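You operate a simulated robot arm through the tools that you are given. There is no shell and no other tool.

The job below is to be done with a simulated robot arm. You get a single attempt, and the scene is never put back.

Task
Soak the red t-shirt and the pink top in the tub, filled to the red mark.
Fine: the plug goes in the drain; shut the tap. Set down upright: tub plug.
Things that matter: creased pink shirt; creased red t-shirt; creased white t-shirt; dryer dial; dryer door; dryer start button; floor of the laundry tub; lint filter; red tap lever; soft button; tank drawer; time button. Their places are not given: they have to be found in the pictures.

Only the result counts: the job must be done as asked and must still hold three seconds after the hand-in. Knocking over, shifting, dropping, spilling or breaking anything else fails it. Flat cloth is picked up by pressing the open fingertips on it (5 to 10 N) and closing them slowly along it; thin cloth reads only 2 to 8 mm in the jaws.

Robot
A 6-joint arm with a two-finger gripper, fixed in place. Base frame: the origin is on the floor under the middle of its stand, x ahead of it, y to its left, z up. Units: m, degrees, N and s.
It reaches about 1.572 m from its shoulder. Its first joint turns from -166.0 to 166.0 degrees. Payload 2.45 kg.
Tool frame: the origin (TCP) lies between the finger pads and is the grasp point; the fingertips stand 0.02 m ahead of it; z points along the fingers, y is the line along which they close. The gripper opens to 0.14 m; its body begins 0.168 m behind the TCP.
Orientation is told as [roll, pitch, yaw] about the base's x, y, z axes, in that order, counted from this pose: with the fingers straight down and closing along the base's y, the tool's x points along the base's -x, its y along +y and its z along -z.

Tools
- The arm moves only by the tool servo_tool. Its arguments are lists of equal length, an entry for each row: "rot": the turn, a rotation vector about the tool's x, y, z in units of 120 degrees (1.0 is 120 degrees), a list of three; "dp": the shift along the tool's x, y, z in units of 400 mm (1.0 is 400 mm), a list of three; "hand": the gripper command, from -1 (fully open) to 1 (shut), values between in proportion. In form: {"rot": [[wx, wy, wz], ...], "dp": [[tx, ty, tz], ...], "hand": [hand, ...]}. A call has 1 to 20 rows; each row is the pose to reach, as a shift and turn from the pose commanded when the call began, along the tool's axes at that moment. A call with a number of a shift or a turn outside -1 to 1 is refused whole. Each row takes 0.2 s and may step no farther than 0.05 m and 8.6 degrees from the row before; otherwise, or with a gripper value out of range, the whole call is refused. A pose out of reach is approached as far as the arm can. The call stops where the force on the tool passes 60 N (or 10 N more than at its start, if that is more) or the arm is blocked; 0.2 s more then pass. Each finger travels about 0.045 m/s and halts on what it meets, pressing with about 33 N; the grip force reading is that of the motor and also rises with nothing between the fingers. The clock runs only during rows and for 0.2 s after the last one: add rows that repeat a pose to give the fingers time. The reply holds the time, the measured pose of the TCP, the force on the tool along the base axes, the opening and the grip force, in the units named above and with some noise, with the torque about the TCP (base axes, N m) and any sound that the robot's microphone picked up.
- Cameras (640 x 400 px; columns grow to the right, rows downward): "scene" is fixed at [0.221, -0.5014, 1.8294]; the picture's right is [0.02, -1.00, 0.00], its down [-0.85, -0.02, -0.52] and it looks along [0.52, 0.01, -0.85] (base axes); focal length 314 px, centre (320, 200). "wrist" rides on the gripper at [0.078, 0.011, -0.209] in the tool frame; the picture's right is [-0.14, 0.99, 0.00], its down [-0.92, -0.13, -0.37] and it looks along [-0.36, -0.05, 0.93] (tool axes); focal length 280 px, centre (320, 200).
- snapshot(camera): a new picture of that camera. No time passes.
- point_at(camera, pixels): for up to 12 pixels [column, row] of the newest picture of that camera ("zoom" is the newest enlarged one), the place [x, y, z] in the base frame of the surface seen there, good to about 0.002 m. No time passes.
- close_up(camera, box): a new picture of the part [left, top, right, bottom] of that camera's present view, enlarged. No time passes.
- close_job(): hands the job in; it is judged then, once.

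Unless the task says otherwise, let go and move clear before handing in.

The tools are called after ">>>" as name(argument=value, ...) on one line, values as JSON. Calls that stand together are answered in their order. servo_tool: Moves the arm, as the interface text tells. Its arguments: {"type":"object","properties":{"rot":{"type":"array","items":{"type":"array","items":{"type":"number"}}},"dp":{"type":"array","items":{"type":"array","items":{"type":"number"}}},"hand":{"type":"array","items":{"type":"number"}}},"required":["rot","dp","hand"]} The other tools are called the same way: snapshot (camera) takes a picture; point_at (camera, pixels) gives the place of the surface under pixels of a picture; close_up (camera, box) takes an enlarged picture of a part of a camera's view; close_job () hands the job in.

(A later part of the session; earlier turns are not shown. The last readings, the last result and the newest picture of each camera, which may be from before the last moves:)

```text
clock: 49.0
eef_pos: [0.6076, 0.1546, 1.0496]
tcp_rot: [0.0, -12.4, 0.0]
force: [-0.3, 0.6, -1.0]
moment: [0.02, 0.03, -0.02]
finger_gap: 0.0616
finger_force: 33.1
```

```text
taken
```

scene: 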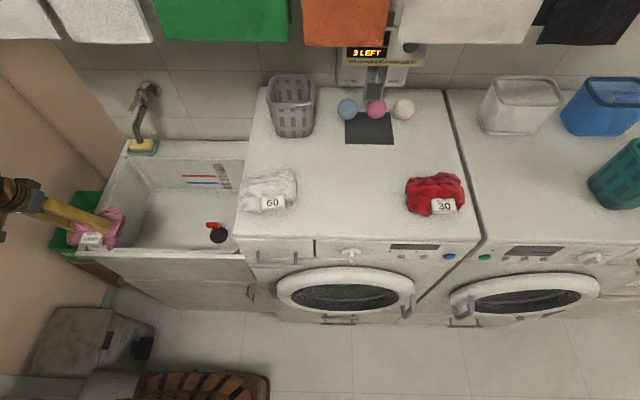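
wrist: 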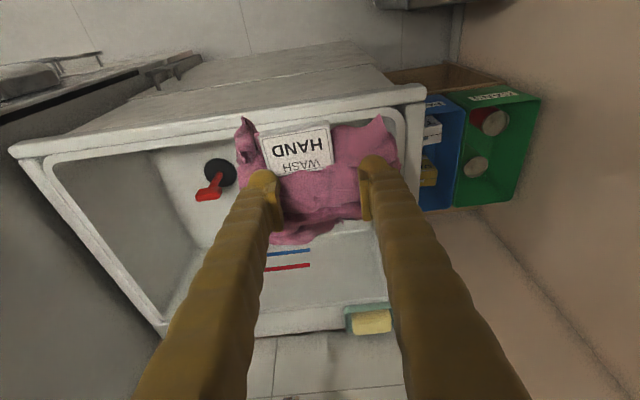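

The garment is over the tub's front-left with the drain plug visible at (214,180). I'll move forward to x≈0.785 and lower to z≈0.80.

>>> servo_tool(rot=[[0, 0, 0], [0, 0, 0], [0, 0, 0], [0, 0, 0], [0, 0, 0], [0, 0, 0], [0, 0, 0], [0, 0, 0], [0, 0, 0], [0, 0, 0], [0, 0, 0]], dp=[[-0.088, 0, 0.0195], [-0.176, 0, 0.039], [-0.264, 0, 0.0585], [-0.352, 0, 0.078], [-0.4395, 0, 0.0975], [-0.417, 0, 0.199], [-0.3945, 0, 0.301], [-0.372, 0, 0.403], [-0.3495, 0, 0.504], [-0.327, 0, 0.606], [-0.3045, 0, 0.7075]], hand=[0.9, 0.9, 0.9, 0.9, 0.9, 0.9, 0.9, 0.9, 0.9, 0.9, 0.9])

>>> snapshot(camera="wrist")

>>> close_up(camera="scene", box=[60, 90, 260, 270])

```text
clock: 51.4
eef_pos: [0.7875, 0.156, 0.8004]
tcp_rot: [0.1, -12.4, 0.1]
force: [0.2, -0.1, -1.1]
moment: [0.01, 0.05, -0.02]
finger_gap: 0.0616
finger_force: 32.9
```

```text
taken
```

wrist: 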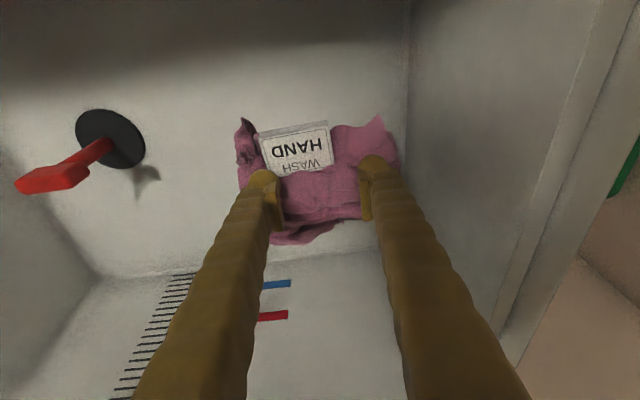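

```text
2.22 times, centred on (160, 180) of scene
```

zoom: 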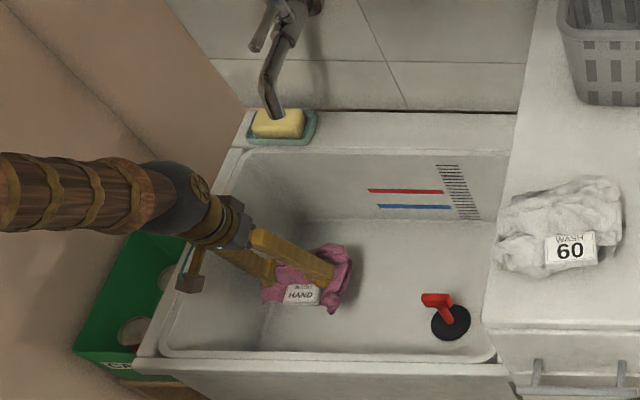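

The garment hangs inside the tub beside the wall, well clear of the plug. I'll lower the last 7 cm slowly until it touches the floor.

>>> servo_tool(rot=[[0, 0, 0], [0, 0, 0], [0, 0, 0], [0, 0, 0], [0, 0, 0], [0, 0, 0]], dp=[[0.0108, 0, 0.0488], [0.0216, 0, 0.0976], [0.0298, 0, 0.1342], [0.0352, 0, 0.1586], [0.0379, 0, 0.1708], [0.0379, 0, 0.1708]], hand=[0.9, 0.9, 0.9, 0.9, 0.9, 0.9])

>>> close_up(camera="scene", box=[60, 90, 260, 270])

```text
clock: 52.8
eef_pos: [0.7862, 0.1564, 0.7304]
tcp_rot: [0.0, -12.4, 0.1]
force: [0.3, -0.2, -1.2]
moment: [0.02, 0.0, 0.01]
finger_gap: 0.0614
finger_force: 33.1
```

```text
2.22 times, centred on (160, 180) of scene
```

zoom: 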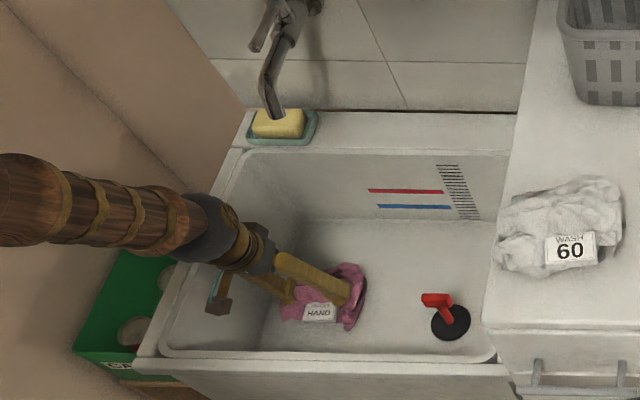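

No contact yet at TCP 0.730. I'll go down a few more millimetres to feel the floor.

>>> servo_tool(rot=[[0, 0, 0], [0, 0, 0], [0, 0, 0], [0, 0, 0]], dp=[[0.0011, 0, 0.005], [0.0022, 0, 0.01], [0.0033, 0, 0.015], [0.0033, 0, 0.015]], hand=[0.9, 0.9, 0.9, 0.9])

```text
clock: 53.8
eef_pos: [0.7882, 0.1569, 0.7242]
tcp_rot: [0.1, -12.4, 0.0]
force: [0.5, -0.4, 9.3]
moment: [0.73, 0.54, 0.06]
finger_gap: 0.0608
finger_force: 33.0
```

The garment touches the floor with 9 N. I'll open the fingers moderately and rise straight up.

>>> servo_tool(rot=[[0, 0, 0], [0, 0, 0], [0, 0, 0], [0, 0, 0], [0, 0, 0]], dp=[[0, 0, 0], [0, 0, 0], [0, 0, 0], [-0.0027, 0, -0.0122], [-0.0054, 0, -0.0244]], hand=[0.05, -0.1, -0.25, -0.3, -0.3])

>>> snapshot(camera="wrist")

```text
clock: 55.0
eef_pos: [0.7876, 0.1552, 0.7343]
tcp_rot: [0.0, -12.4, 0.1]
force: [0.2, 0.1, 0.8]
moment: [-0.02, 0.03, 0.0]
finger_gap: 0.091
finger_force: 0.1
```

```text
taken
```

wrist: 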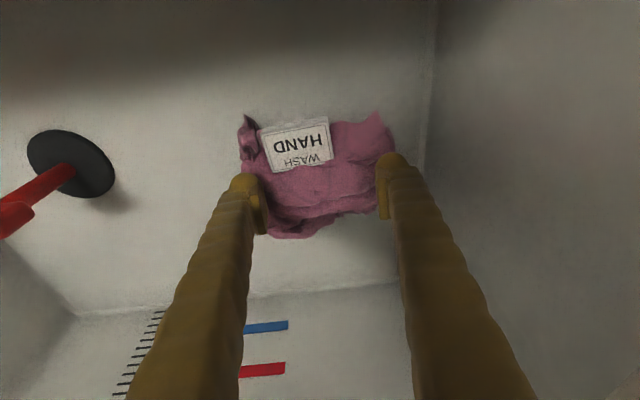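

The pink garment is released and lies flat on the tub floor. I'll rise out of the tub and then travel back toward the red t-shirt.

>>> servo_tool(rot=[[0, 0, 0], [0, 0, 0], [0, 0, 0], [0, 0, 0], [0, 0, 0], [0, 0, 0], [0, 0, 0], [0, 0, 0], [0, 0, 0], [0, 0, 0], [0, 0, 0], [0, 0, 0]], dp=[[-0.011, 0, -0.05], [-0.03, 0, -0.14], [-0.054, 0, -0.24], [-0.077, 0, -0.345], [-0.1, 0, -0.45], [-0.124, 0, -0.56], [-0.147, 0, -0.665], [-0.171, 0, -0.771], [-0.076, 0, -0.792], [0.02, 0, -0.813], [0.115, 0, -0.834], [0.21, 0, -0.855]], hand=[-0.3, -0.3, -0.3, -0.3, -0.3, -0.3, -0.3, -0.3, -0.3, -0.3, -0.3, -0.3])

>>> snapshot(camera="scene")

```text
clock: 57.5
eef_pos: [0.631, 0.1543, 1.049]
tcp_rot: [0.0, -12.3, 0.1]
force: [0.0, 0.3, -0.6]
moment: [0.0, -0.03, 0.03]
finger_gap: 0.091
finger_force: 0.1
```

```text
taken
```

scene: 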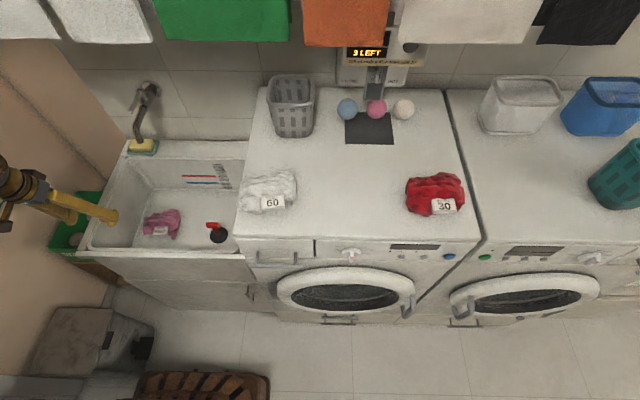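

Both the pink garment (162,222) and the plug (216,232) sit well in the tub. I'll go up and across toward the red t-shirt.

>>> servo_tool(rot=[[0, 0, 0], [0, 0, 0], [0, 0, 0], [0, 0, 0], [0, 0, 0], [0, 0, 0], [0, 0, 0], [0, 0, 0], [0, 0, 0], [0, 0, 0], [0, 0, 0], [0, 0, 0], [0, 0, 0], [0, 0, 0], [0, 0, 0], [0, 0, 0]], dp=[[-0.013, 0, -0.11], [-0.026, 0, -0.22], [-0.039, 0, -0.33], [-0.053, 0, -0.44], [-0.066, 0, -0.55], [-0.079, 0, -0.66], [-0.092, 0, -0.773], [-0.092, -0.11, -0.773], [-0.092, -0.22, -0.773], [-0.092, -0.33, -0.773], [-0.092, -0.44, -0.773], [-0.092, -0.55, -0.773], [-0.092, -0.66, -0.773], [-0.092, -0.78, -0.773], [-0.092, -0.89, -0.773], [-0.092, -1.0, -0.773]], hand=[-0.3, -0.3, -0.3, -0.3, -0.3, -0.3, -0.3, -0.3, -0.3, -0.3, -0.3, -0.3, -0.3, -0.3, -0.3, -0.3])

>>> servo_tool(rot=[[0, 0, 0], [0, 0, 0], [0, 0, 0], [0, 0, 0], [0, 0, 0], [0, 0, 0], [0, 0, 0], [0, 0, 0], [0, 0, 0]], dp=[[0, -0.11, 0], [0, -0.22, 0], [0, -0.33, 0], [0, -0.44, 0], [0, -0.55, 0], [0, -0.66, 0], [0, -0.78, 0], [0, -0.89, 0], [0, -1.0, 0]], hand=[-0.3, -0.3, -0.3, -0.3, -0.3, -0.3, -0.3, -0.3, -0.3])

>>> servo_tool(rot=[[0, 0, 0], [0, 0, 0], [0, 0, 0], [0, 0, 0]], dp=[[0, -0.1, 0], [0, -0.2, 0], [0, -0.3, 0], [0, -0.3, 0]], hand=[-0.3, -0.3, -0.3, -0.3])

>>> snapshot(camera="wrist")

>>> snapshot(camera="scene")

```text
clock: 61.0
eef_pos: [0.6021, -0.2465, 1.3598]
tcp_rot: [0.0, -12.5, 0.1]
force: [-0.4, 0.8, -0.1]
moment: [-0.02, -0.01, -0.03]
finger_gap: 0.0911
finger_force: 0.1
```

```text
clock: 63.0
eef_pos: [0.6021, -0.646, 1.3594]
tcp_rot: [0.0, -12.4, 0.0]
force: [0.5, -0.1, 1.1]
moment: [-0.07, -0.01, -0.02]
finger_gap: 0.0907
finger_force: 0.1
```

```text
clock: 64.0
eef_pos: [0.6029, -0.7664, 1.3611]
tcp_rot: [0.0, -12.4, 0.1]
force: [-0.1, -0.3, -0.1]
moment: [0.0, -0.02, -0.02]
finger_gap: 0.0909
finger_force: 0.0
```

```text
taken
```

wrist: 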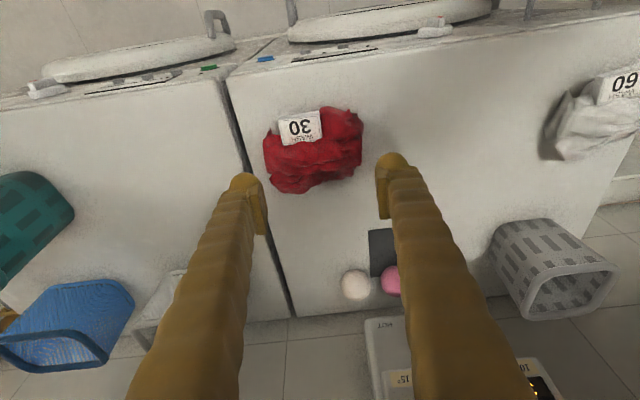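

```text
taken
```

scene: 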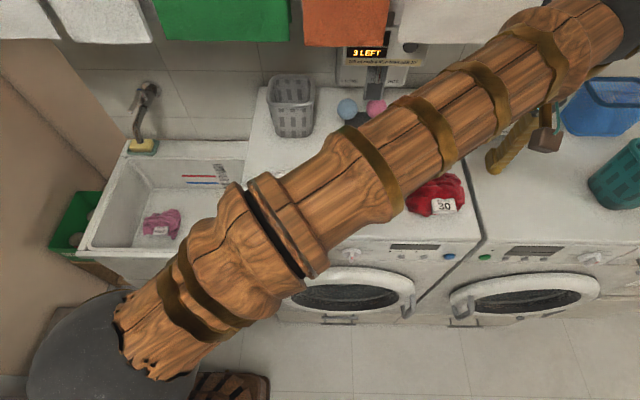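

The red heap shows at wrist (263-362, 105-193). I'll measure its extents and ridge.

>>> point_at(camera="wrist", pixels=[[266, 150], [361, 140], [300, 155], [315, 150], [330, 150], [345, 130], [300, 185], [345, 175], [280, 175], [315, 168], [335, 115], [300, 130]])

>>> close_up(camera="wrist", box=[240, 80, 400, 220])

```text
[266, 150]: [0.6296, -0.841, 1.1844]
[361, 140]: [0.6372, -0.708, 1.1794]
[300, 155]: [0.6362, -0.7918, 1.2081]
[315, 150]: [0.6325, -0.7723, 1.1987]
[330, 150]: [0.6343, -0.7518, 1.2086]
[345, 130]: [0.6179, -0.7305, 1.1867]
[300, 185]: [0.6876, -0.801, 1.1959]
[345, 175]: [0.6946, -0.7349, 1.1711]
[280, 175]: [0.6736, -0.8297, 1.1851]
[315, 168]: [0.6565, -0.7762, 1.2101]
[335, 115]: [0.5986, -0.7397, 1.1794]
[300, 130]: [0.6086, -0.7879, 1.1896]
```

```text
2.86 times, centred on (320, 150) of wrist
```

zoom: 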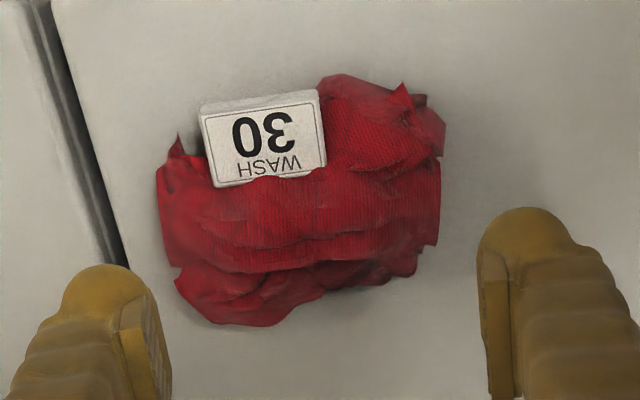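

The red heap is centred near (0.642,-0.775) with the same shape as the pink one. I'll descend onto its ridge with the jaws at 0.09 m, slowing at the end.

>>> servo_tool(rot=[[0, 0, 0], [0, 0, 0], [0, 0, 0], [0, 0, 0], [0, 0, 0], [0, 0, 0], [0, 0, 0]], dp=[[-0.006, -0.01, 0.1], [-0.0127, -0.0225, 0.2], [-0.0127, -0.0225, 0.3], [-0.0127, -0.0225, 0.35], [-0.0127, -0.0225, 0.38], [-0.0127, -0.0225, 0.395], [-0.0127, -0.0225, 0.395]], hand=[-0.3, -0.3, -0.3, -0.3, -0.3, -0.3, -0.3])

>>> snapshot(camera="wrist")

```text
clock: 65.5
eef_pos: [0.6406, -0.7745, 1.2074]
tcp_rot: [0.0, -12.4, 0.1]
force: [-0.7, 0.3, -0.3]
moment: [-0.01, -0.01, 0.04]
finger_gap: 0.0911
finger_force: 0.1
```

```text
taken
```

wrist: 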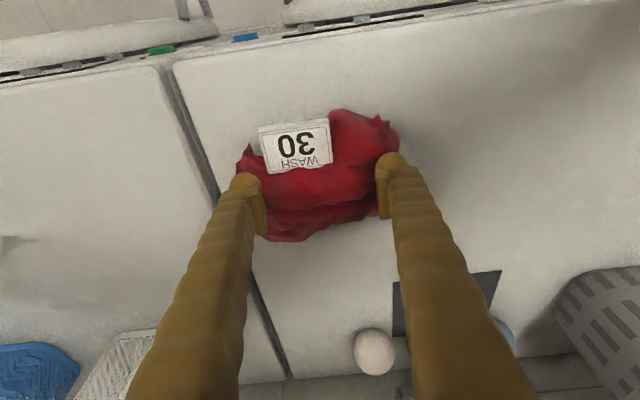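

The fingertips straddle the red ridge without contact yet. I'll sink 3 mm more and close slowly.

>>> servo_tool(rot=[[0, 0, 0], [0, 0, 0], [0, 0, 0], [0, 0, 0], [0, 0, 0], [0, 0, 0], [0, 0, 0]], dp=[[0.001, 0, 0.005], [0.0018, 0, 0.0085], [0.0018, 0, 0.0085], [0.0018, 0, 0.0085], [0.0018, 0, 0.0085], [0.0018, 0, 0.0085], [0.0018, 0, 0.0085]], hand=[-0.3, -0.3, -0.2, -0.1, 0.0, 0.1, 0.2])

>>> snapshot(camera="wrist")

```text
clock: 67.2
eef_pos: [0.6405, -0.7743, 1.2042]
tcp_rot: [0.1, -12.5, 0.1]
force: [2.3, -7.4, 18.5]
moment: [-0.05, -0.03, -0.32]
finger_gap: 0.0623
finger_force: 32.9
```

```text
taken
```

wrist: 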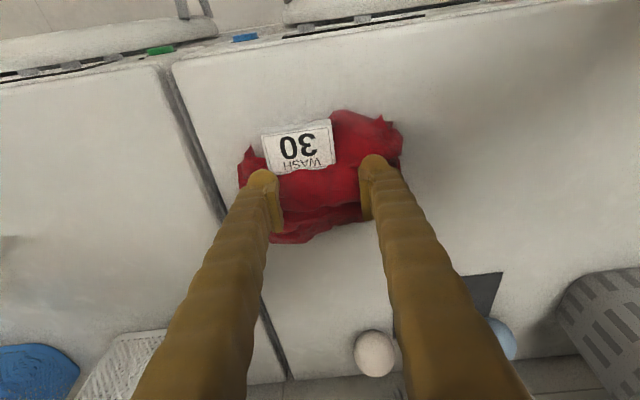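

The red heap is gripped the same way (gap 0.0623 m, 33 N). I'll tighten, lift to z≈1.37 and start carrying it toward the tub.

>>> servo_tool(rot=[[0, 0, 0], [0, 0, 0], [0, 0, 0], [0, 0, 0], [0, 0, 0], [0, 0, 0], [0, 0, 0]], dp=[[0, 0, 0], [-0.0007, 0, -0.02], [-0.002, 0, -0.06], [-0.0045, 0, -0.13], [-0.008, 0, -0.23], [-0.011, 0, -0.33], [-0.0145, 0, -0.419]], hand=[0.5, 0.9, 0.9, 0.9, 0.9, 0.9, 0.9])

>>> snapshot(camera="wrist")

```text
clock: 68.8
eef_pos: [0.6102, -0.7749, 1.3682]
tcp_rot: [0.1, -12.4, 0.0]
force: [-0.2, -0.3, -1.5]
moment: [0.04, 0.05, 0.02]
finger_gap: 0.0621
finger_force: 33.2
```

```text
taken
```

wrist: 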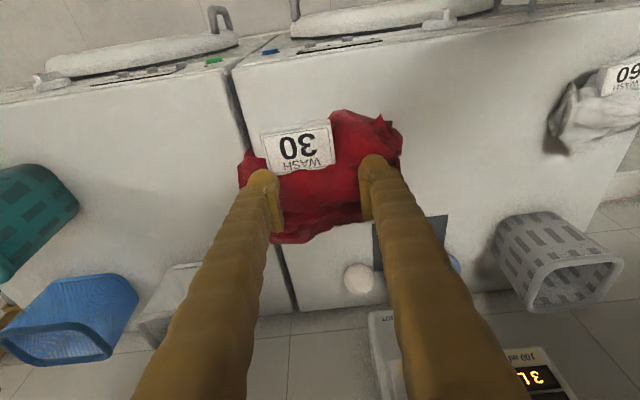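

The red garment is lifted cleanly. I'll carry it across to y≈-0.06 in front of the tub and lower to z≈1.06.

>>> servo_tool(rot=[[0, 0, 0], [0, 0, 0], [0, 0, 0], [0, 0, 0], [0, 0, 0], [0, 0, 0], [0, 0, 0], [0, 0, 0], [0, 0, 0], [0, 0, 0]], dp=[[0, 0.1, 0], [0, 0.2, 0], [0, 0.3, 0], [0, 0.4, 0], [0, 0.5, 0], [0, 0.6, 0], [0, 0.7, 0], [0, 0.8, 0], [0, 0.9, 0], [0, 1.0, 0]], hand=[0.9, 0.9, 0.9, 0.9, 0.9, 0.9, 0.9, 0.9, 0.9, 0.9])

>>> servo_tool(rot=[[0, 0, 0], [0, 0, 0], [0, 0, 0], [0, 0, 0], [0, 0, 0], [0, 0, 0], [0, 0, 0], [0, 0, 0], [0, 0, 0], [0, 0, 0], [0, 0, 0], [0, 0, 0], [0, 0, 0], [0, 0, 0], [0, 0, 0]], dp=[[0, 0.1, 0], [0, 0.2, 0], [0, 0.3, 0], [0, 0.4, 0], [0, 0.5, 0], [0, 0.6, 0], [0, 0.7, 0], [0, 0.7875, 0], [0.022, 0.7875, 0.1], [0.044, 0.7875, 0.2], [0.066, 0.7875, 0.3], [0.088, 0.7875, 0.4], [0.11, 0.7875, 0.5], [0.133, 0.7875, 0.61], [0.166, 0.7875, 0.757]], hand=[0.9, 0.9, 0.9, 0.9, 0.9, 0.9, 0.9, 0.9, 0.9, 0.9, 0.9, 0.9, 0.9, 0.9, 0.9])

>>> snapshot(camera="wrist")

>>> snapshot(camera="scene")

```text
clock: 71.0
eef_pos: [0.6114, -0.3747, 1.3664]
tcp_rot: [0.1, -12.4, 0.1]
force: [0.4, 0.0, -1.8]
moment: [0.02, 0.04, 0.02]
finger_gap: 0.0624
finger_force: 32.8
```

```text
refused: row 15 steps farther than a row can; nothing moved
```

```text
taken
```

wrist: 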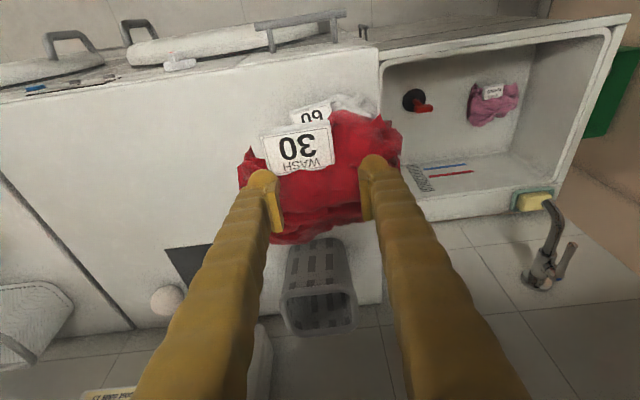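

```text
taken
```

scene: 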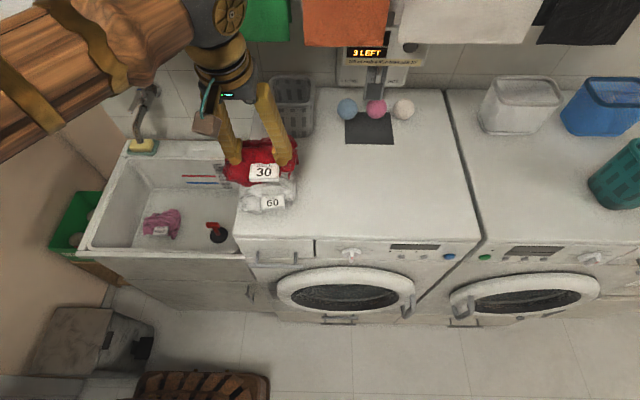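

The second call was refused for one long step; the red garment is now above the white one at a safe height. I'll repeat the motion with even steps.

>>> servo_tool(rot=[[0, 0, 0], [0, 0, 0], [0, 0, 0], [0, 0, 0], [0, 0, 0], [0, 0, 0], [0, 0, 0], [0, 0, 0], [0, 0, 0], [0, 0, 0], [0, 0, 0], [0, 0, 0], [0, 0, 0], [0, 0, 0], [0, 0, 0], [0, 0, 0]], dp=[[0, 0.1, 0], [0, 0.2, 0], [0, 0.3, 0], [0, 0.4, 0], [0, 0.5, 0], [0, 0.6, 0], [0, 0.7, 0], [0, 0.7875, 0], [0.0204, 0.7875, 0.0934], [0.0408, 0.7875, 0.187], [0.061, 0.7875, 0.28], [0.0815, 0.7875, 0.374], [0.102, 0.7875, 0.467], [0.1225, 0.7875, 0.56], [0.143, 0.7875, 0.654], [0.163, 0.7875, 0.7475]], hand=[0.9, 0.9, 0.9, 0.9, 0.9, 0.9, 0.9, 0.9, 0.9, 0.9, 0.9, 0.9, 0.9, 0.9, 0.9, 0.9])

>>> snapshot(camera="wrist")

>>> snapshot(camera="scene")

```text
clock: 74.3
eef_pos: [0.6096, -0.0583, 1.0616]
tcp_rot: [0.1, -12.5, 0.2]
force: [0.2, 0.2, -1.0]
moment: [0.0, -0.02, 0.0]
finger_gap: 0.0617
finger_force: 32.6
```

```text
taken
```

wrist: 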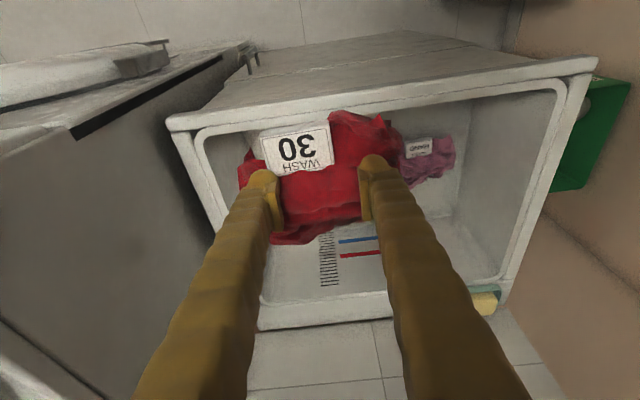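

```text
taken
```

scene: 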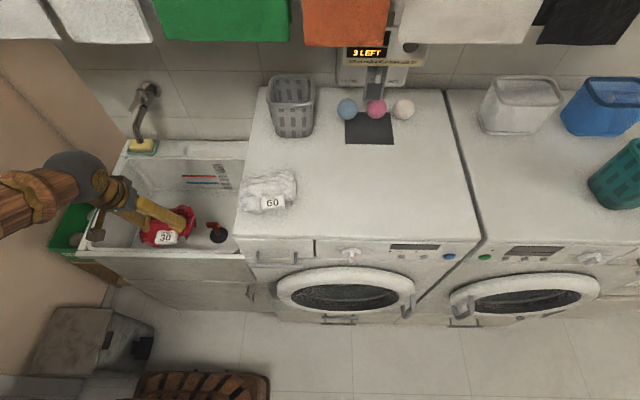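

The red garment hangs in front of the tub, plug upright at (216,232). I'll move it forward to x≈0.89 behind the plug, then lower to z≈0.80.

>>> servo_tool(rot=[[0, 0, 0], [0, 0, 0], [0, 0, 0], [0, 0, 0], [0, 0, 0], [0, 0, 0], [0, 0, 0], [0, 0, 0], [0, 0, 0], [0, 0, 0], [0, 0, 0], [0, 0, 0]], dp=[[-0.0931, 0, 0.0422], [-0.1862, 0, 0.0844], [-0.279, 0, 0.1266], [-0.372, 0, 0.1688], [-0.4655, 0, 0.211], [-0.5586, 0, 0.2532], [-0.652, 0, 0.2955], [-0.6307, 0, 0.3932], [-0.6094, 0, 0.4909], [-0.588, 0, 0.5886], [-0.567, 0, 0.6863], [-0.5455, 0, 0.784]], hand=[0.9, 0.9, 0.9, 0.9, 0.9, 0.9, 0.9, 0.9, 0.9, 0.9, 0.9, 0.9])

>>> snapshot(camera="wrist")

>>> snapshot(camera="scene")

```text
clock: 77.0
eef_pos: [0.8915, -0.0575, 0.8017]
tcp_rot: [0.0, -12.4, 0.0]
force: [0.1, 0.5, -1.7]
moment: [0.05, 0.02, 0.04]
finger_gap: 0.0614
finger_force: 32.8
```

```text
taken
```

wrist: 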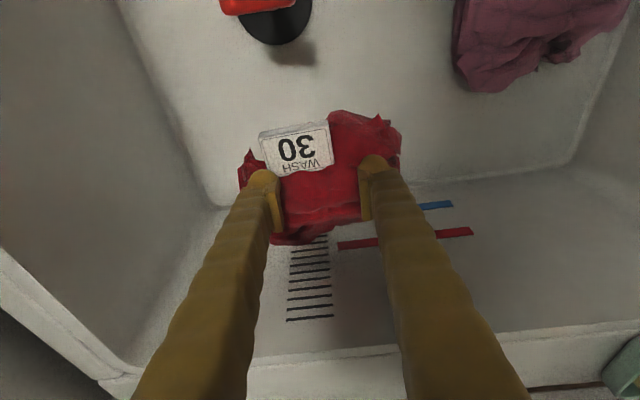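

```text
taken
```

scene: 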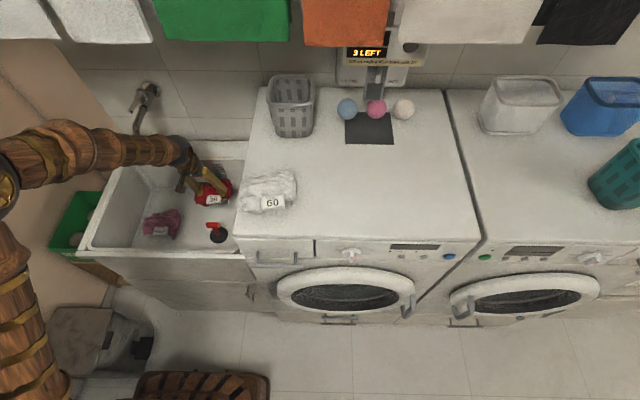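

The red garment hangs over free floor behind the plug. I'll lower it to the floor in decreasing steps.

>>> servo_tool(rot=[[0, 0, 0], [0, 0, 0], [0, 0, 0], [0, 0, 0], [0, 0, 0], [0, 0, 0], [0, 0, 0]], dp=[[0.0108, 0, 0.0488], [0.0216, 0, 0.0976], [0.0298, 0, 0.1342], [0.0352, 0, 0.1586], [0.0382, 0, 0.1733], [0.0409, 0, 0.1855], [0.0409, 0, 0.1855]], hand=[0.9, 0.9, 0.9, 0.9, 0.9, 0.9, 0.9])

>>> snapshot(camera="wrist")

```text
clock: 78.5
eef_pos: [0.89, -0.0586, 0.7261]
tcp_rot: [0.0, -12.4, 0.1]
force: [-0.8, 0.1, -1.8]
moment: [0.01, 0.01, 0.01]
finger_gap: 0.0612
finger_force: 32.8
```

```text
taken
```

wrist: 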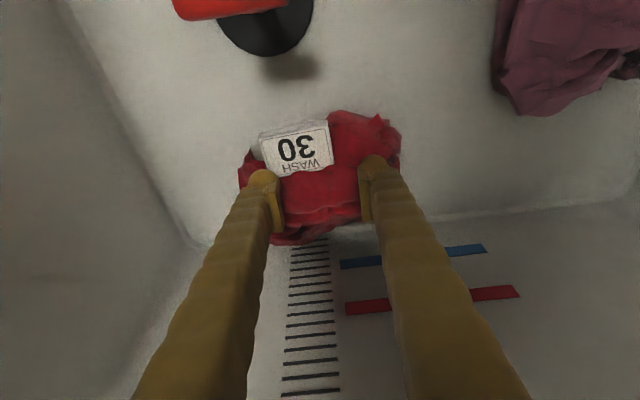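

Almost at the floor; I'll go 3 mm further, then open the fingers moderately and rise a little.

>>> servo_tool(rot=[[0, 0, 0], [0, 0, 0], [0, 0, 0], [0, 0, 0], [0, 0, 0], [0, 0, 0], [0, 0, 0], [0, 0, 0]], dp=[[0.0009, 0, 0.004], [0.0015, 0, 0.007], [0.0015, 0, 0.007], [0.0015, 0, 0.007], [0.0015, 0, 0.007], [0.0015, 0, 0.007], [-0.0015, 0, -0.008], [-0.0045, 0, -0.02]], hand=[0.9, 0.9, 0.9, 0.05, -0.1, -0.25, -0.3, -0.3])

>>> snapshot(camera="wrist")

```text
clock: 80.3
eef_pos: [0.8905, -0.0572, 0.7345]
tcp_rot: [0.1, -12.4, 0.2]
force: [-0.7, 0.3, -0.5]
moment: [0.01, -0.02, 0.01]
finger_gap: 0.0911
finger_force: 0.1
```

```text
taken
```

wrist: 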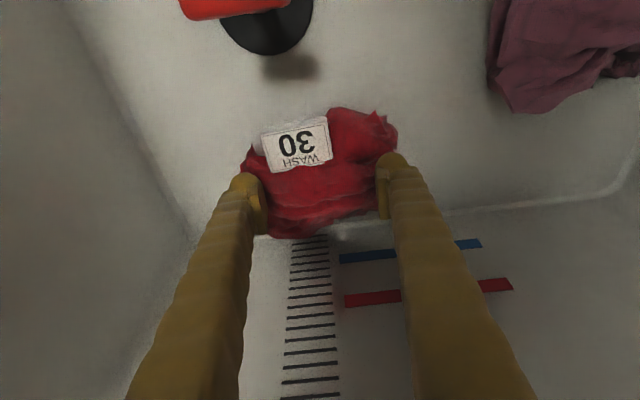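

Both garments now lie in the tub. I'll measure the red and blue marks from this close view, then rise out.

>>> point_at(camera="wrist", pixels=[[370, 299], [370, 294], [370, 304], [490, 286], [365, 256], [470, 245], [310, 310], [310, 250], [310, 395], [370, 320], [370, 280]])

>>> close_up(camera="wrist", box=[260, 220, 420, 400])

>>> servo_tool(rot=[[0, 0, 0], [0, 0, 0], [0, 0, 0], [0, 0, 0], [0, 0, 0], [0, 0, 0], [0, 0, 0], [0, 0, 0]], dp=[[-0.011, 0, -0.05], [-0.03, 0, -0.14], [-0.052, 0, -0.24], [-0.075, 0, -0.345], [-0.098, 0, -0.45], [-0.124, 0, -0.56], [-0.147, 0, -0.665], [-0.155, 0, -0.7]], hand=[-0.3, -0.3, -0.3, -0.3, -0.3, -0.3, -0.3, -0.3])

>>> snapshot(camera="scene")

```text
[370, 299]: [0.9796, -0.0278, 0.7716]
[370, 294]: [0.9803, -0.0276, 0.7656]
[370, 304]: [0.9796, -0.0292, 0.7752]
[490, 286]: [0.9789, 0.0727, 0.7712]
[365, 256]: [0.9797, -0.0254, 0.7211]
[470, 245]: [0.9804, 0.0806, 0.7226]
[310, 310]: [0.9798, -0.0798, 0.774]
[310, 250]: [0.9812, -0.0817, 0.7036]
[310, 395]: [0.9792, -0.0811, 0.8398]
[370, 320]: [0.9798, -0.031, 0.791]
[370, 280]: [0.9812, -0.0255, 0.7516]
```

```text
2.22 times, centred on (340, 310) of wrist
```

zoom: 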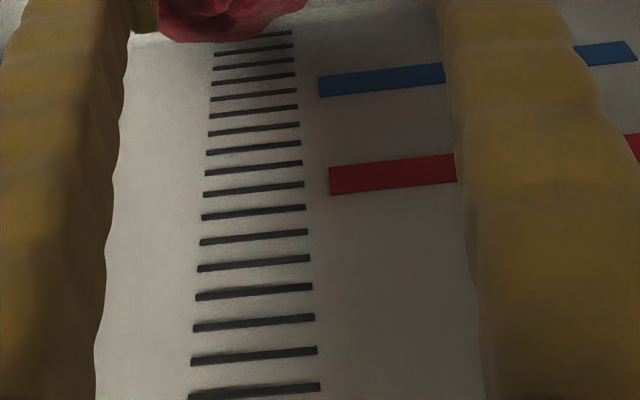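

```text
clock: 82.2
eef_pos: [0.8909, -0.0576, 1.0206]
tcp_rot: [0.1, -12.4, 0.0]
force: [0.7, -0.7, -0.2]
moment: [-0.02, 0.01, 0.01]
finger_gap: 0.091
finger_force: 0.0
```

```text
taken
```

scene: 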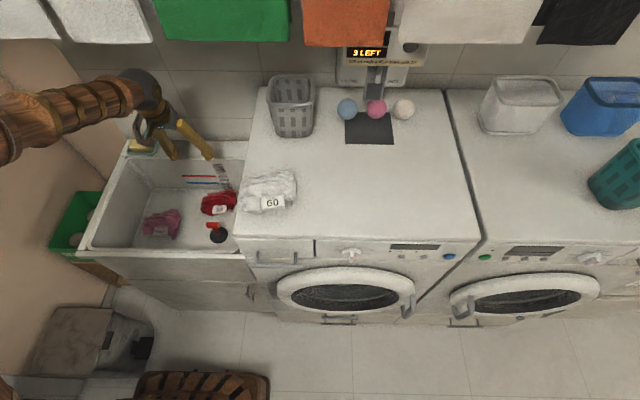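

The red mark's centre is at z≈0.771 (0.10 m above the floor) and both garments, about 0.06 m high, lie clear of the plug. Next I'll back off and pitch the camera toward the tap to study the lever.

>>> servo_tool(rot=[[0, 0, 0], [0, -0.04, 0], [0, -0.08, 0], [0, -0.13, 0], [0, -0.18, 0], [0, -0.23, 0], [0, -0.272, 0]], dp=[[0.08, 0, -0.05], [0.17, 0, -0.11], [0.25, 0.02, -0.18], [0.3, 0.1, -0.25], [0.33, 0.17, -0.32], [0.34, 0.23, -0.37], [0.3485, 0.27, -0.4085]], hand=[-0.3, -0.3, -0.3, -0.3, -0.3, -0.3, -0.3])

>>> snapshot(camera="wrist")

>>> snapshot(camera="scene")

```text
clock: 83.8
eef_pos: [0.7205, 0.0497, 1.1514]
tcp_rot: [0.2, -45.2, 0.1]
force: [-0.1, 0.2, 0.7]
moment: [0.0, -0.01, 0.02]
finger_gap: 0.0914
finger_force: 0.1
```

```text
taken
```

wrist: 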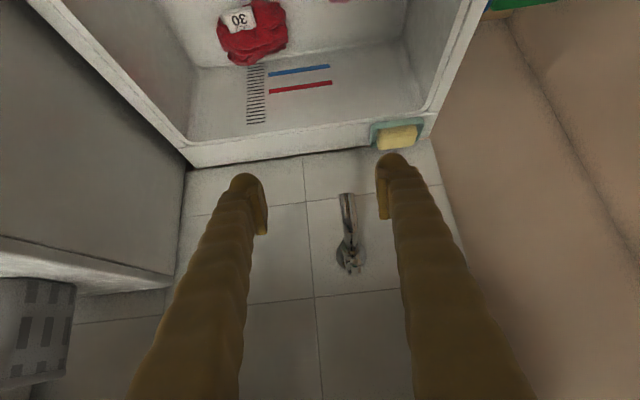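

```text
taken
```

scene: 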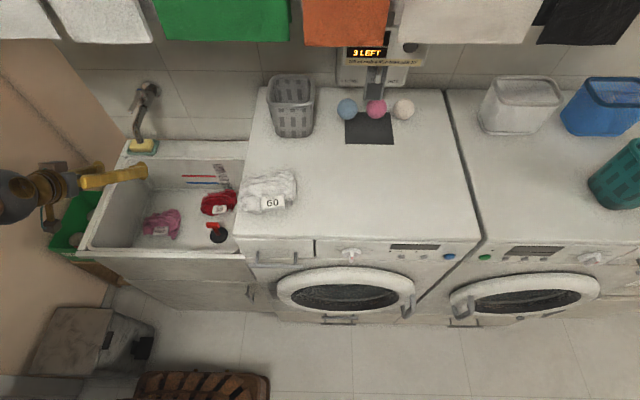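

The tap appears end-on at wrist (347,235). I'll enlarge it from both cameras to understand how the lever pivots.

>>> close_up(camera="wrist", box=[310, 180, 390, 290])

>>> close_up(camera="scene", box=[115, 75, 170, 145])

>>> point_at(camera="zoom", pixels=[[275, 70], [255, 110], [225, 175], [300, 100], [310, 130], [330, 90], [260, 240], [270, 310], [310, 60], [285, 90]])

```text
3.64 times, centred on (350, 235) of wrist
```

zoom: 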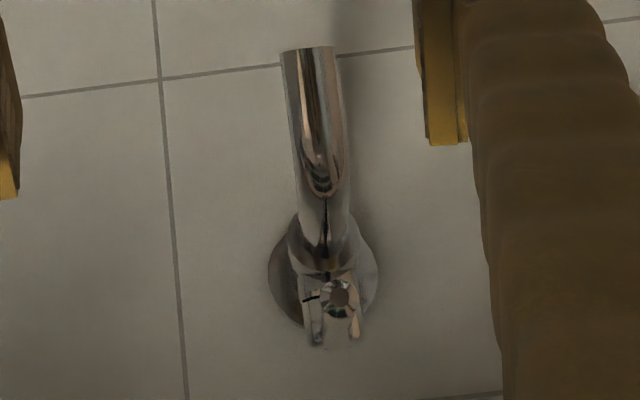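

```text
5.71 times, centred on (142, 110) of scene
```

zoom: 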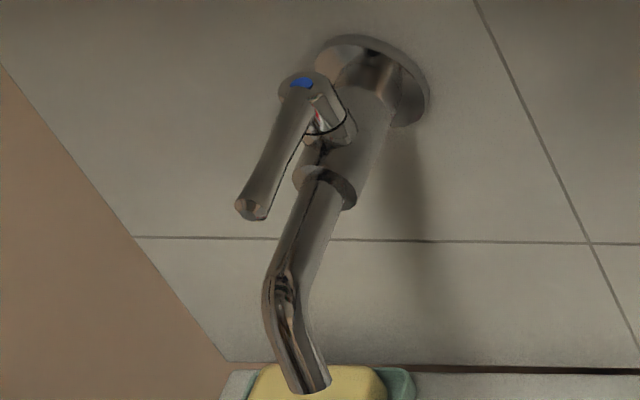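

```text
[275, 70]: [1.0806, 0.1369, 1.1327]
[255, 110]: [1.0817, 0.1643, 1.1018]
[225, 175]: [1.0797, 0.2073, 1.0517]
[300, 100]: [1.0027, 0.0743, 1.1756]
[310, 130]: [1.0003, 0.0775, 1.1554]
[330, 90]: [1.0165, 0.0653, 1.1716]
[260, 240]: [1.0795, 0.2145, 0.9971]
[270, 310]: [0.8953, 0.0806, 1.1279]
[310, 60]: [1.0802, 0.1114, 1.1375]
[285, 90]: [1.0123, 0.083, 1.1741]
```

The lever lies along x on top of a short stub at (1.01,0.073) with a blue index spot and possibly a reddish one beside it. I'll enlarge further.

>>> close_up(camera="scene", box=[128, 80, 164, 118])

>>> point_at(camera="zoom", pixels=[[250, 65], [285, 90], [290, 110], [230, 120], [170, 230], [160, 265], [310, 100], [330, 140], [340, 60], [270, 60], [200, 170], [280, 75]])

```text
10.53 times, centred on (146, 99) of scene
```

zoom: 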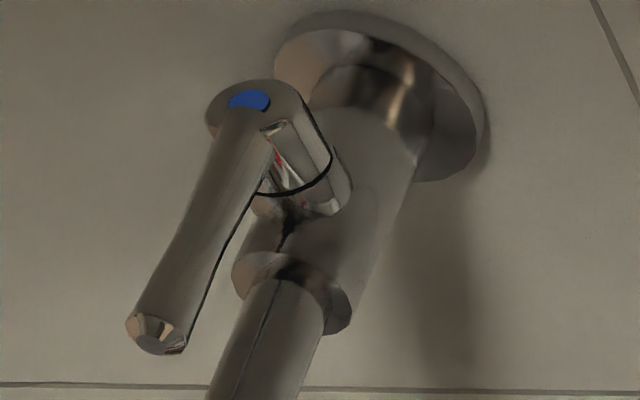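

```text
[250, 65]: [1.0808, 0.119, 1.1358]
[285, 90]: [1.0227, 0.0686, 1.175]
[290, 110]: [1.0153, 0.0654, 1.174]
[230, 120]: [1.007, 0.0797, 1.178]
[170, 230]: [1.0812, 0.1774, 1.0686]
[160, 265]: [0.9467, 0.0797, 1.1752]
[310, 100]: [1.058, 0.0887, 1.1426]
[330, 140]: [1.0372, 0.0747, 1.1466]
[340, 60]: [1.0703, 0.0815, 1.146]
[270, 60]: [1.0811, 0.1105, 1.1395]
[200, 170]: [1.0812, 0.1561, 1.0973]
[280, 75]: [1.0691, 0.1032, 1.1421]
```

The lever sits on a round cap with a seam below it, so it most likely turns about the vertical; the spout and lever point straight forward now. I'll approach with the fingers pitched about 60° so the lever comes between them.

>>> servo_tool(rot=[[0, -0.04, 0], [0, -0.08, 0], [0, -0.125, 0], [0, -0.125, 0]], dp=[[-0.07, 0.02, 0.02], [-0.15, 0.04, 0.04], [-0.23, 0.0575, 0.054], [-0.23, 0.0575, 0.054]], hand=[-0.3, -0.3, -0.3, -0.3])

>>> snapshot(camera="wrist")

>>> close_up(camera="wrist", box=[240, 100, 400, 240])

>>> snapshot(camera="scene")

```text
clock: 84.8
eef_pos: [0.7982, 0.0684, 1.1968]
tcp_rot: [11.2, -58.4, -13.7]
force: [0.2, 0.3, 1.1]
moment: [-0.12, 0.19, -0.01]
finger_gap: 0.0909
finger_force: 0.1
```

```text
taken
```

wrist: 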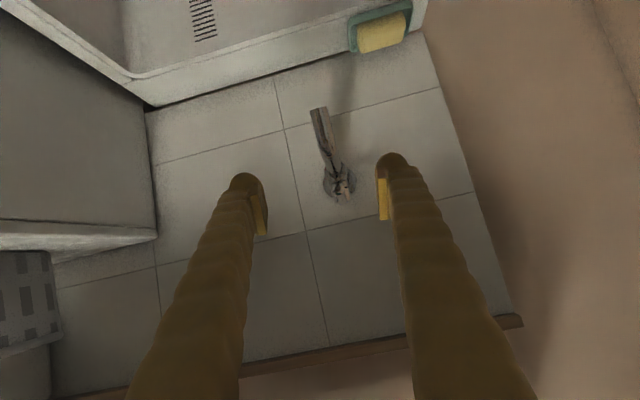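

```text
2.86 times, centred on (320, 170) of wrist
```

zoom: 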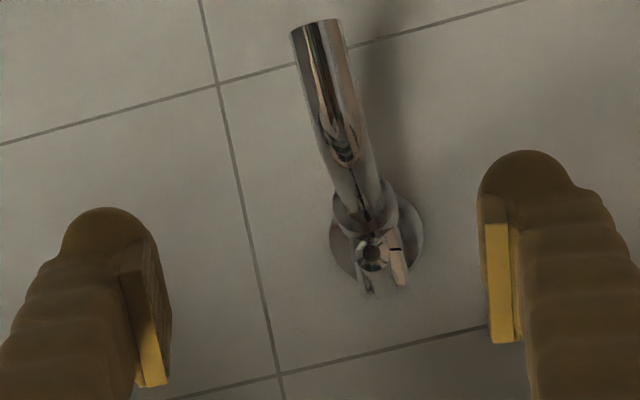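

```text
taken
```

scene: 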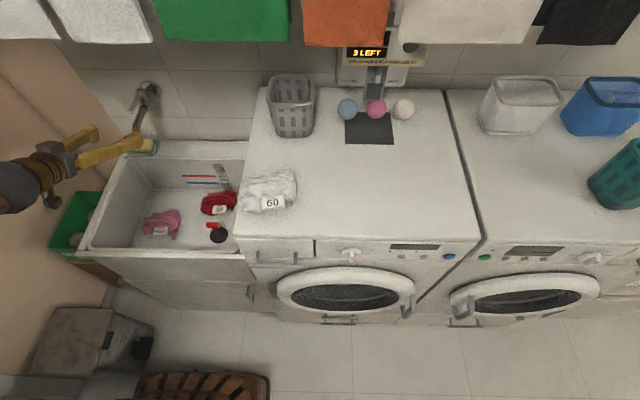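

The 60° pitch is not quite reachable (roll 11, yaw -14 crept in), so I'll return to a pitch of about 48° and check that the tool is straight again.

>>> servo_tool(rot=[[0, 0.04, 0], [0, 0.08, 0], [0, 0.1, 0], [0, 0.1, 0]], dp=[[0, 0, 0], [0, 0, 0], [0, 0, 0], [0, 0, 0]], hand=[-0.3, -0.3, -0.3, -0.3])

>>> snapshot(camera="wrist")

```text
clock: 85.8
eef_pos: [0.8005, 0.0711, 1.2027]
tcp_rot: [-1.4, -48.2, 1.7]
force: [0.2, 1.2, -0.4]
moment: [-0.12, -0.07, -0.2]
finger_gap: 0.0908
finger_force: 0.1
out of reach, approached as far as the arm can: row 1, 2, 3
```

```text
taken
```

wrist: 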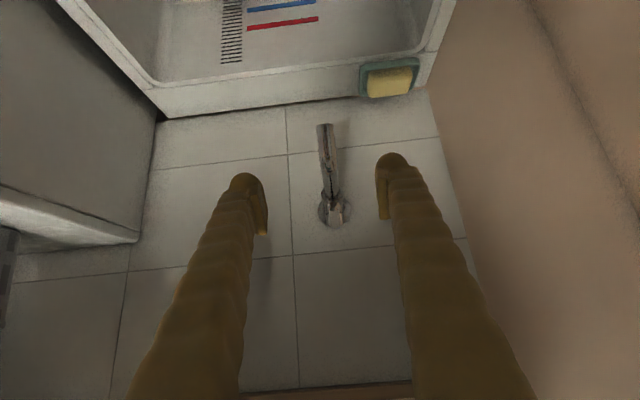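

The tool is nearly straight again at pitch -48. I'll enlarge and measure the lever's end from here before moving in.

>>> close_up(camera="wrist", box=[290, 110, 380, 240])

>>> point_at(camera="zoom", pixels=[[345, 205], [330, 200], [320, 215], [340, 240], [355, 220], [335, 190], [325, 120], [310, 30], [350, 250], [375, 220]])

```text
3.08 times, centred on (335, 175) of wrist
```

zoom: 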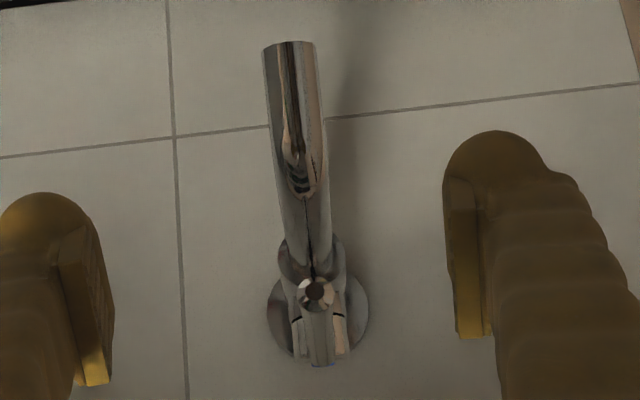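

```text
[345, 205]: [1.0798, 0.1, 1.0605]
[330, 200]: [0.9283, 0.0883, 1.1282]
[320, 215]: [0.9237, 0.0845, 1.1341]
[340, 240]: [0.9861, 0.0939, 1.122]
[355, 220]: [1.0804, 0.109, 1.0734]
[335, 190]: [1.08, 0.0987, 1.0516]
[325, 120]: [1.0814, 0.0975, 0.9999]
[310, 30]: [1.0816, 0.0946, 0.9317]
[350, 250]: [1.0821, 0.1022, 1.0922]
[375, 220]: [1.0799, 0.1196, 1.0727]
```

The lever's round end shows at zoom (317,293). I'll measure it and its sides.

>>> point_at(camera="zoom", pixels=[[317, 293], [303, 293], [332, 293], [317, 280], [318, 305], [320, 325], [320, 345], [300, 340], [342, 340], [290, 60]])

```text
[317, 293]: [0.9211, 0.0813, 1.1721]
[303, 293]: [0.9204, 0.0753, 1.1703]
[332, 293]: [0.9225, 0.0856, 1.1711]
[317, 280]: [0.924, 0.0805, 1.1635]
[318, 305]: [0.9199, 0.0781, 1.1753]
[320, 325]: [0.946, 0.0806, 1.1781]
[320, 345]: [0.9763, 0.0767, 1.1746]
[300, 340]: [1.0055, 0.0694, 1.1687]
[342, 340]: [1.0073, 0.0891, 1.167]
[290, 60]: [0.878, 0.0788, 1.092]
```

The lever end is at (0.921,0.080,1.171), about 0.018 m thick. I'll move in so the open fingers flank it at TCP (0.935,0.079,1.172).

>>> servo_tool(rot=[[0, 0, 0], [0, 0, 0], [0, 0, 0], [0, 0, 0], [0, 0, 0]], dp=[[-0.042, 0.015, 0.075], [-0.084, 0.015, 0.15], [-0.127, 0.015, 0.226], [-0.169, 0.015, 0.3016], [-0.169, 0.015, 0.3016]], hand=[-0.3, -0.3, -0.3, -0.3, -0.3])

>>> snapshot(camera="wrist")

>>> snapshot(camera="scene")

```text
clock: 87.0
eef_pos: [0.9344, 0.0797, 1.173]
tcp_rot: [0.1, -48.1, 0.0]
force: [-0.8, 0.3, 0.3]
moment: [-0.03, 0.03, -0.02]
finger_gap: 0.0909
finger_force: 0.1
```

```text
taken
```

wrist: 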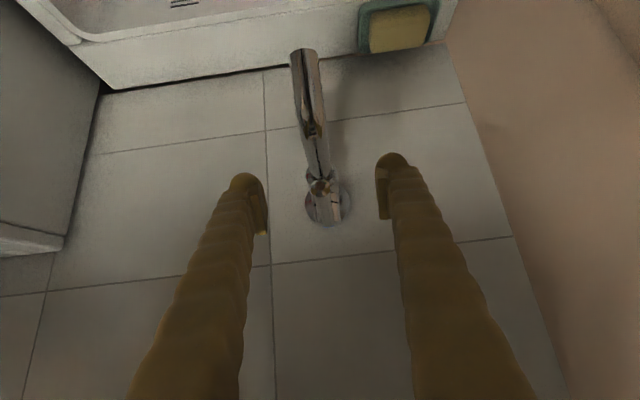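

```text
taken
```

scene: 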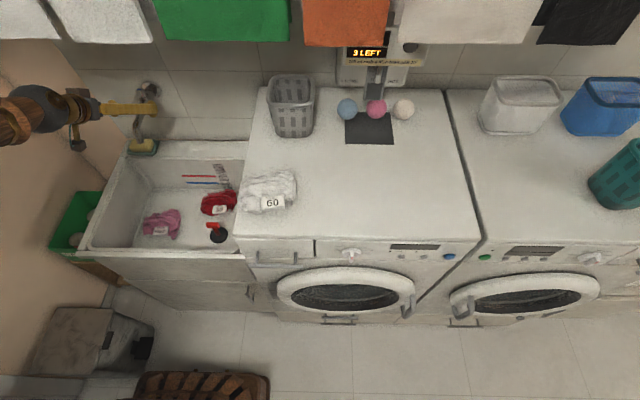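

The lever end (321,188) is centred between the fingers. I'll narrow the jaws to about 0.03 m without squeezing the lever.

>>> servo_tool(rot=[[0, 0, 0], [0, 0, 0], [0, 0, 0], [0, 0, 0], [0, 0, 0]], dp=[[0, 0, 0], [0, 0, 0], [0, 0, 0], [0, 0, 0], [0, 0, 0]], hand=[-0.1, 0.15, 0.35, 0.5, 0.5])

>>> close_up(camera="wrist", box=[270, 110, 380, 240])

>>> close_up(camera="scene", box=[60, 60, 200, 180])

```text
clock: 88.2
eef_pos: [0.9356, 0.0785, 1.1723]
tcp_rot: [0.0, -48.1, 0.0]
force: [-1.2, 1.0, -0.3]
moment: [0.0, -0.01, -0.01]
finger_gap: 0.0353
finger_force: 0.1
```

```text
3.08 times, centred on (325, 175) of wrist
```

zoom: 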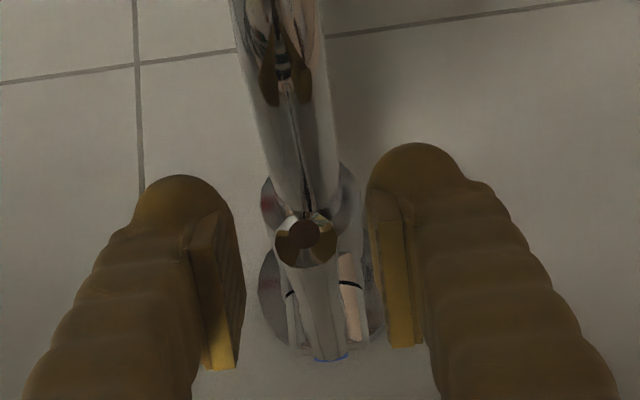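

```text
3.33 times, centred on (130, 120) of scene
```

zoom: 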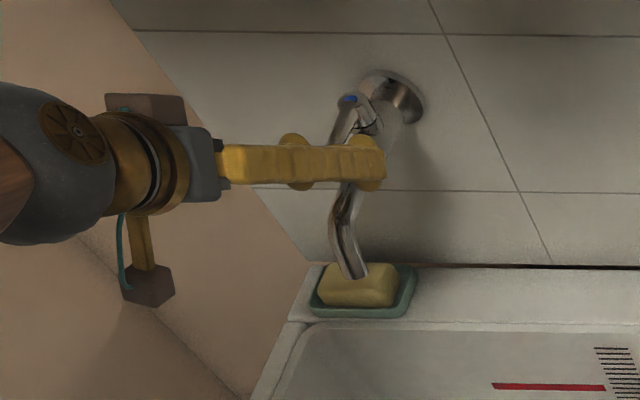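

The lever is loosely between the jaws (gap 0.035 m). I'll test a small sideways push toward +y and watch the force.

>>> servo_tool(rot=[[0, 0, 0], [0, 0, 0], [0, 0, 0], [0, 0, 0], [0, 0, 0]], dp=[[0, 0.01, 0], [0, 0.02, 0], [0, 0.026, 0], [0, 0.03, 0], [0, 0.03, 0]], hand=[0.5, 0.5, 0.5, 0.5, 0.5])

>>> close_up(camera="wrist", box=[270, 110, 380, 240])

```text
clock: 89.3
eef_pos: [0.9347, 0.0906, 1.1714]
tcp_rot: [0.0, -48.1, 0.2]
force: [0.4, -0.2, -0.4]
moment: [0.0, 0.02, 0.0]
finger_gap: 0.035
finger_force: 0.0
```

```text
3.08 times, centred on (325, 175) of wrist
```

zoom: 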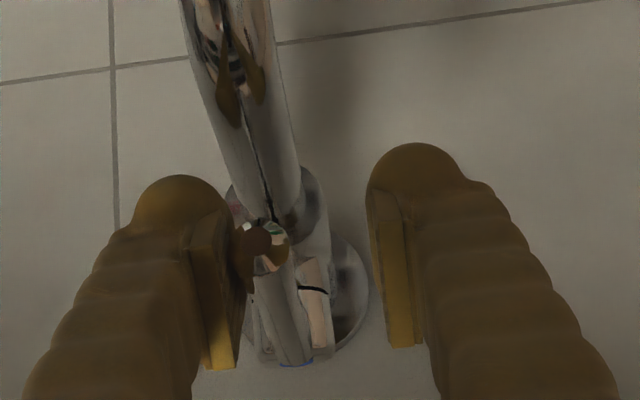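

The left finger is just about touching the lever with no force yet. I'll push 8 mm further in small steps.

>>> servo_tool(rot=[[0, 0, 0], [0, 0, 0], [0, 0, 0], [0, 0, 0], [0, 0, 0]], dp=[[0, 0.005, 0], [0, 0.01, 0], [0, 0.015, 0], [0, 0.02, 0], [0, 0.02, 0]], hand=[0.5, 0.5, 0.5, 0.5, 0.5])

>>> close_up(camera="wrist", box=[270, 110, 380, 240])

>>> close_up(camera="scene", box=[80, 60, 220, 200])

```text
clock: 90.5
eef_pos: [0.9349, 0.0977, 1.1709]
tcp_rot: [0.0, -48.1, 0.1]
force: [0.3, -0.5, 0.5]
moment: [0.03, 0.03, -0.01]
finger_gap: 0.0352
finger_force: 0.1
```

```text
3.08 times, centred on (325, 175) of wrist
```

zoom: 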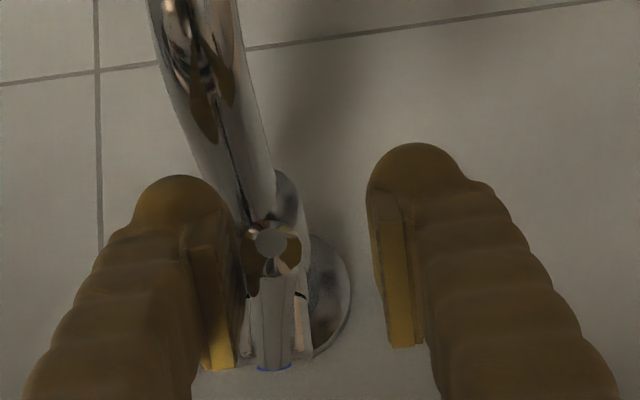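

```text
2.86 times, centred on (150, 130) of scene
```

zoom: 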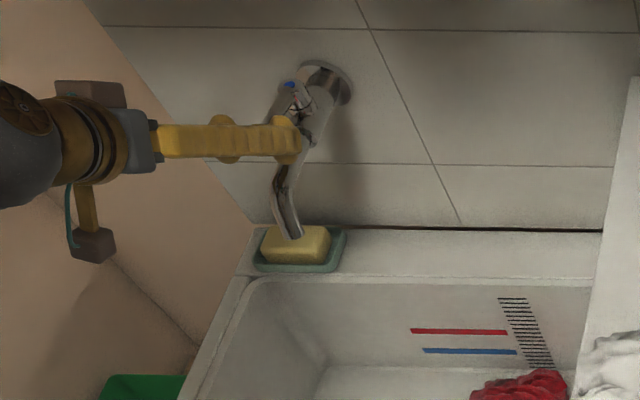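

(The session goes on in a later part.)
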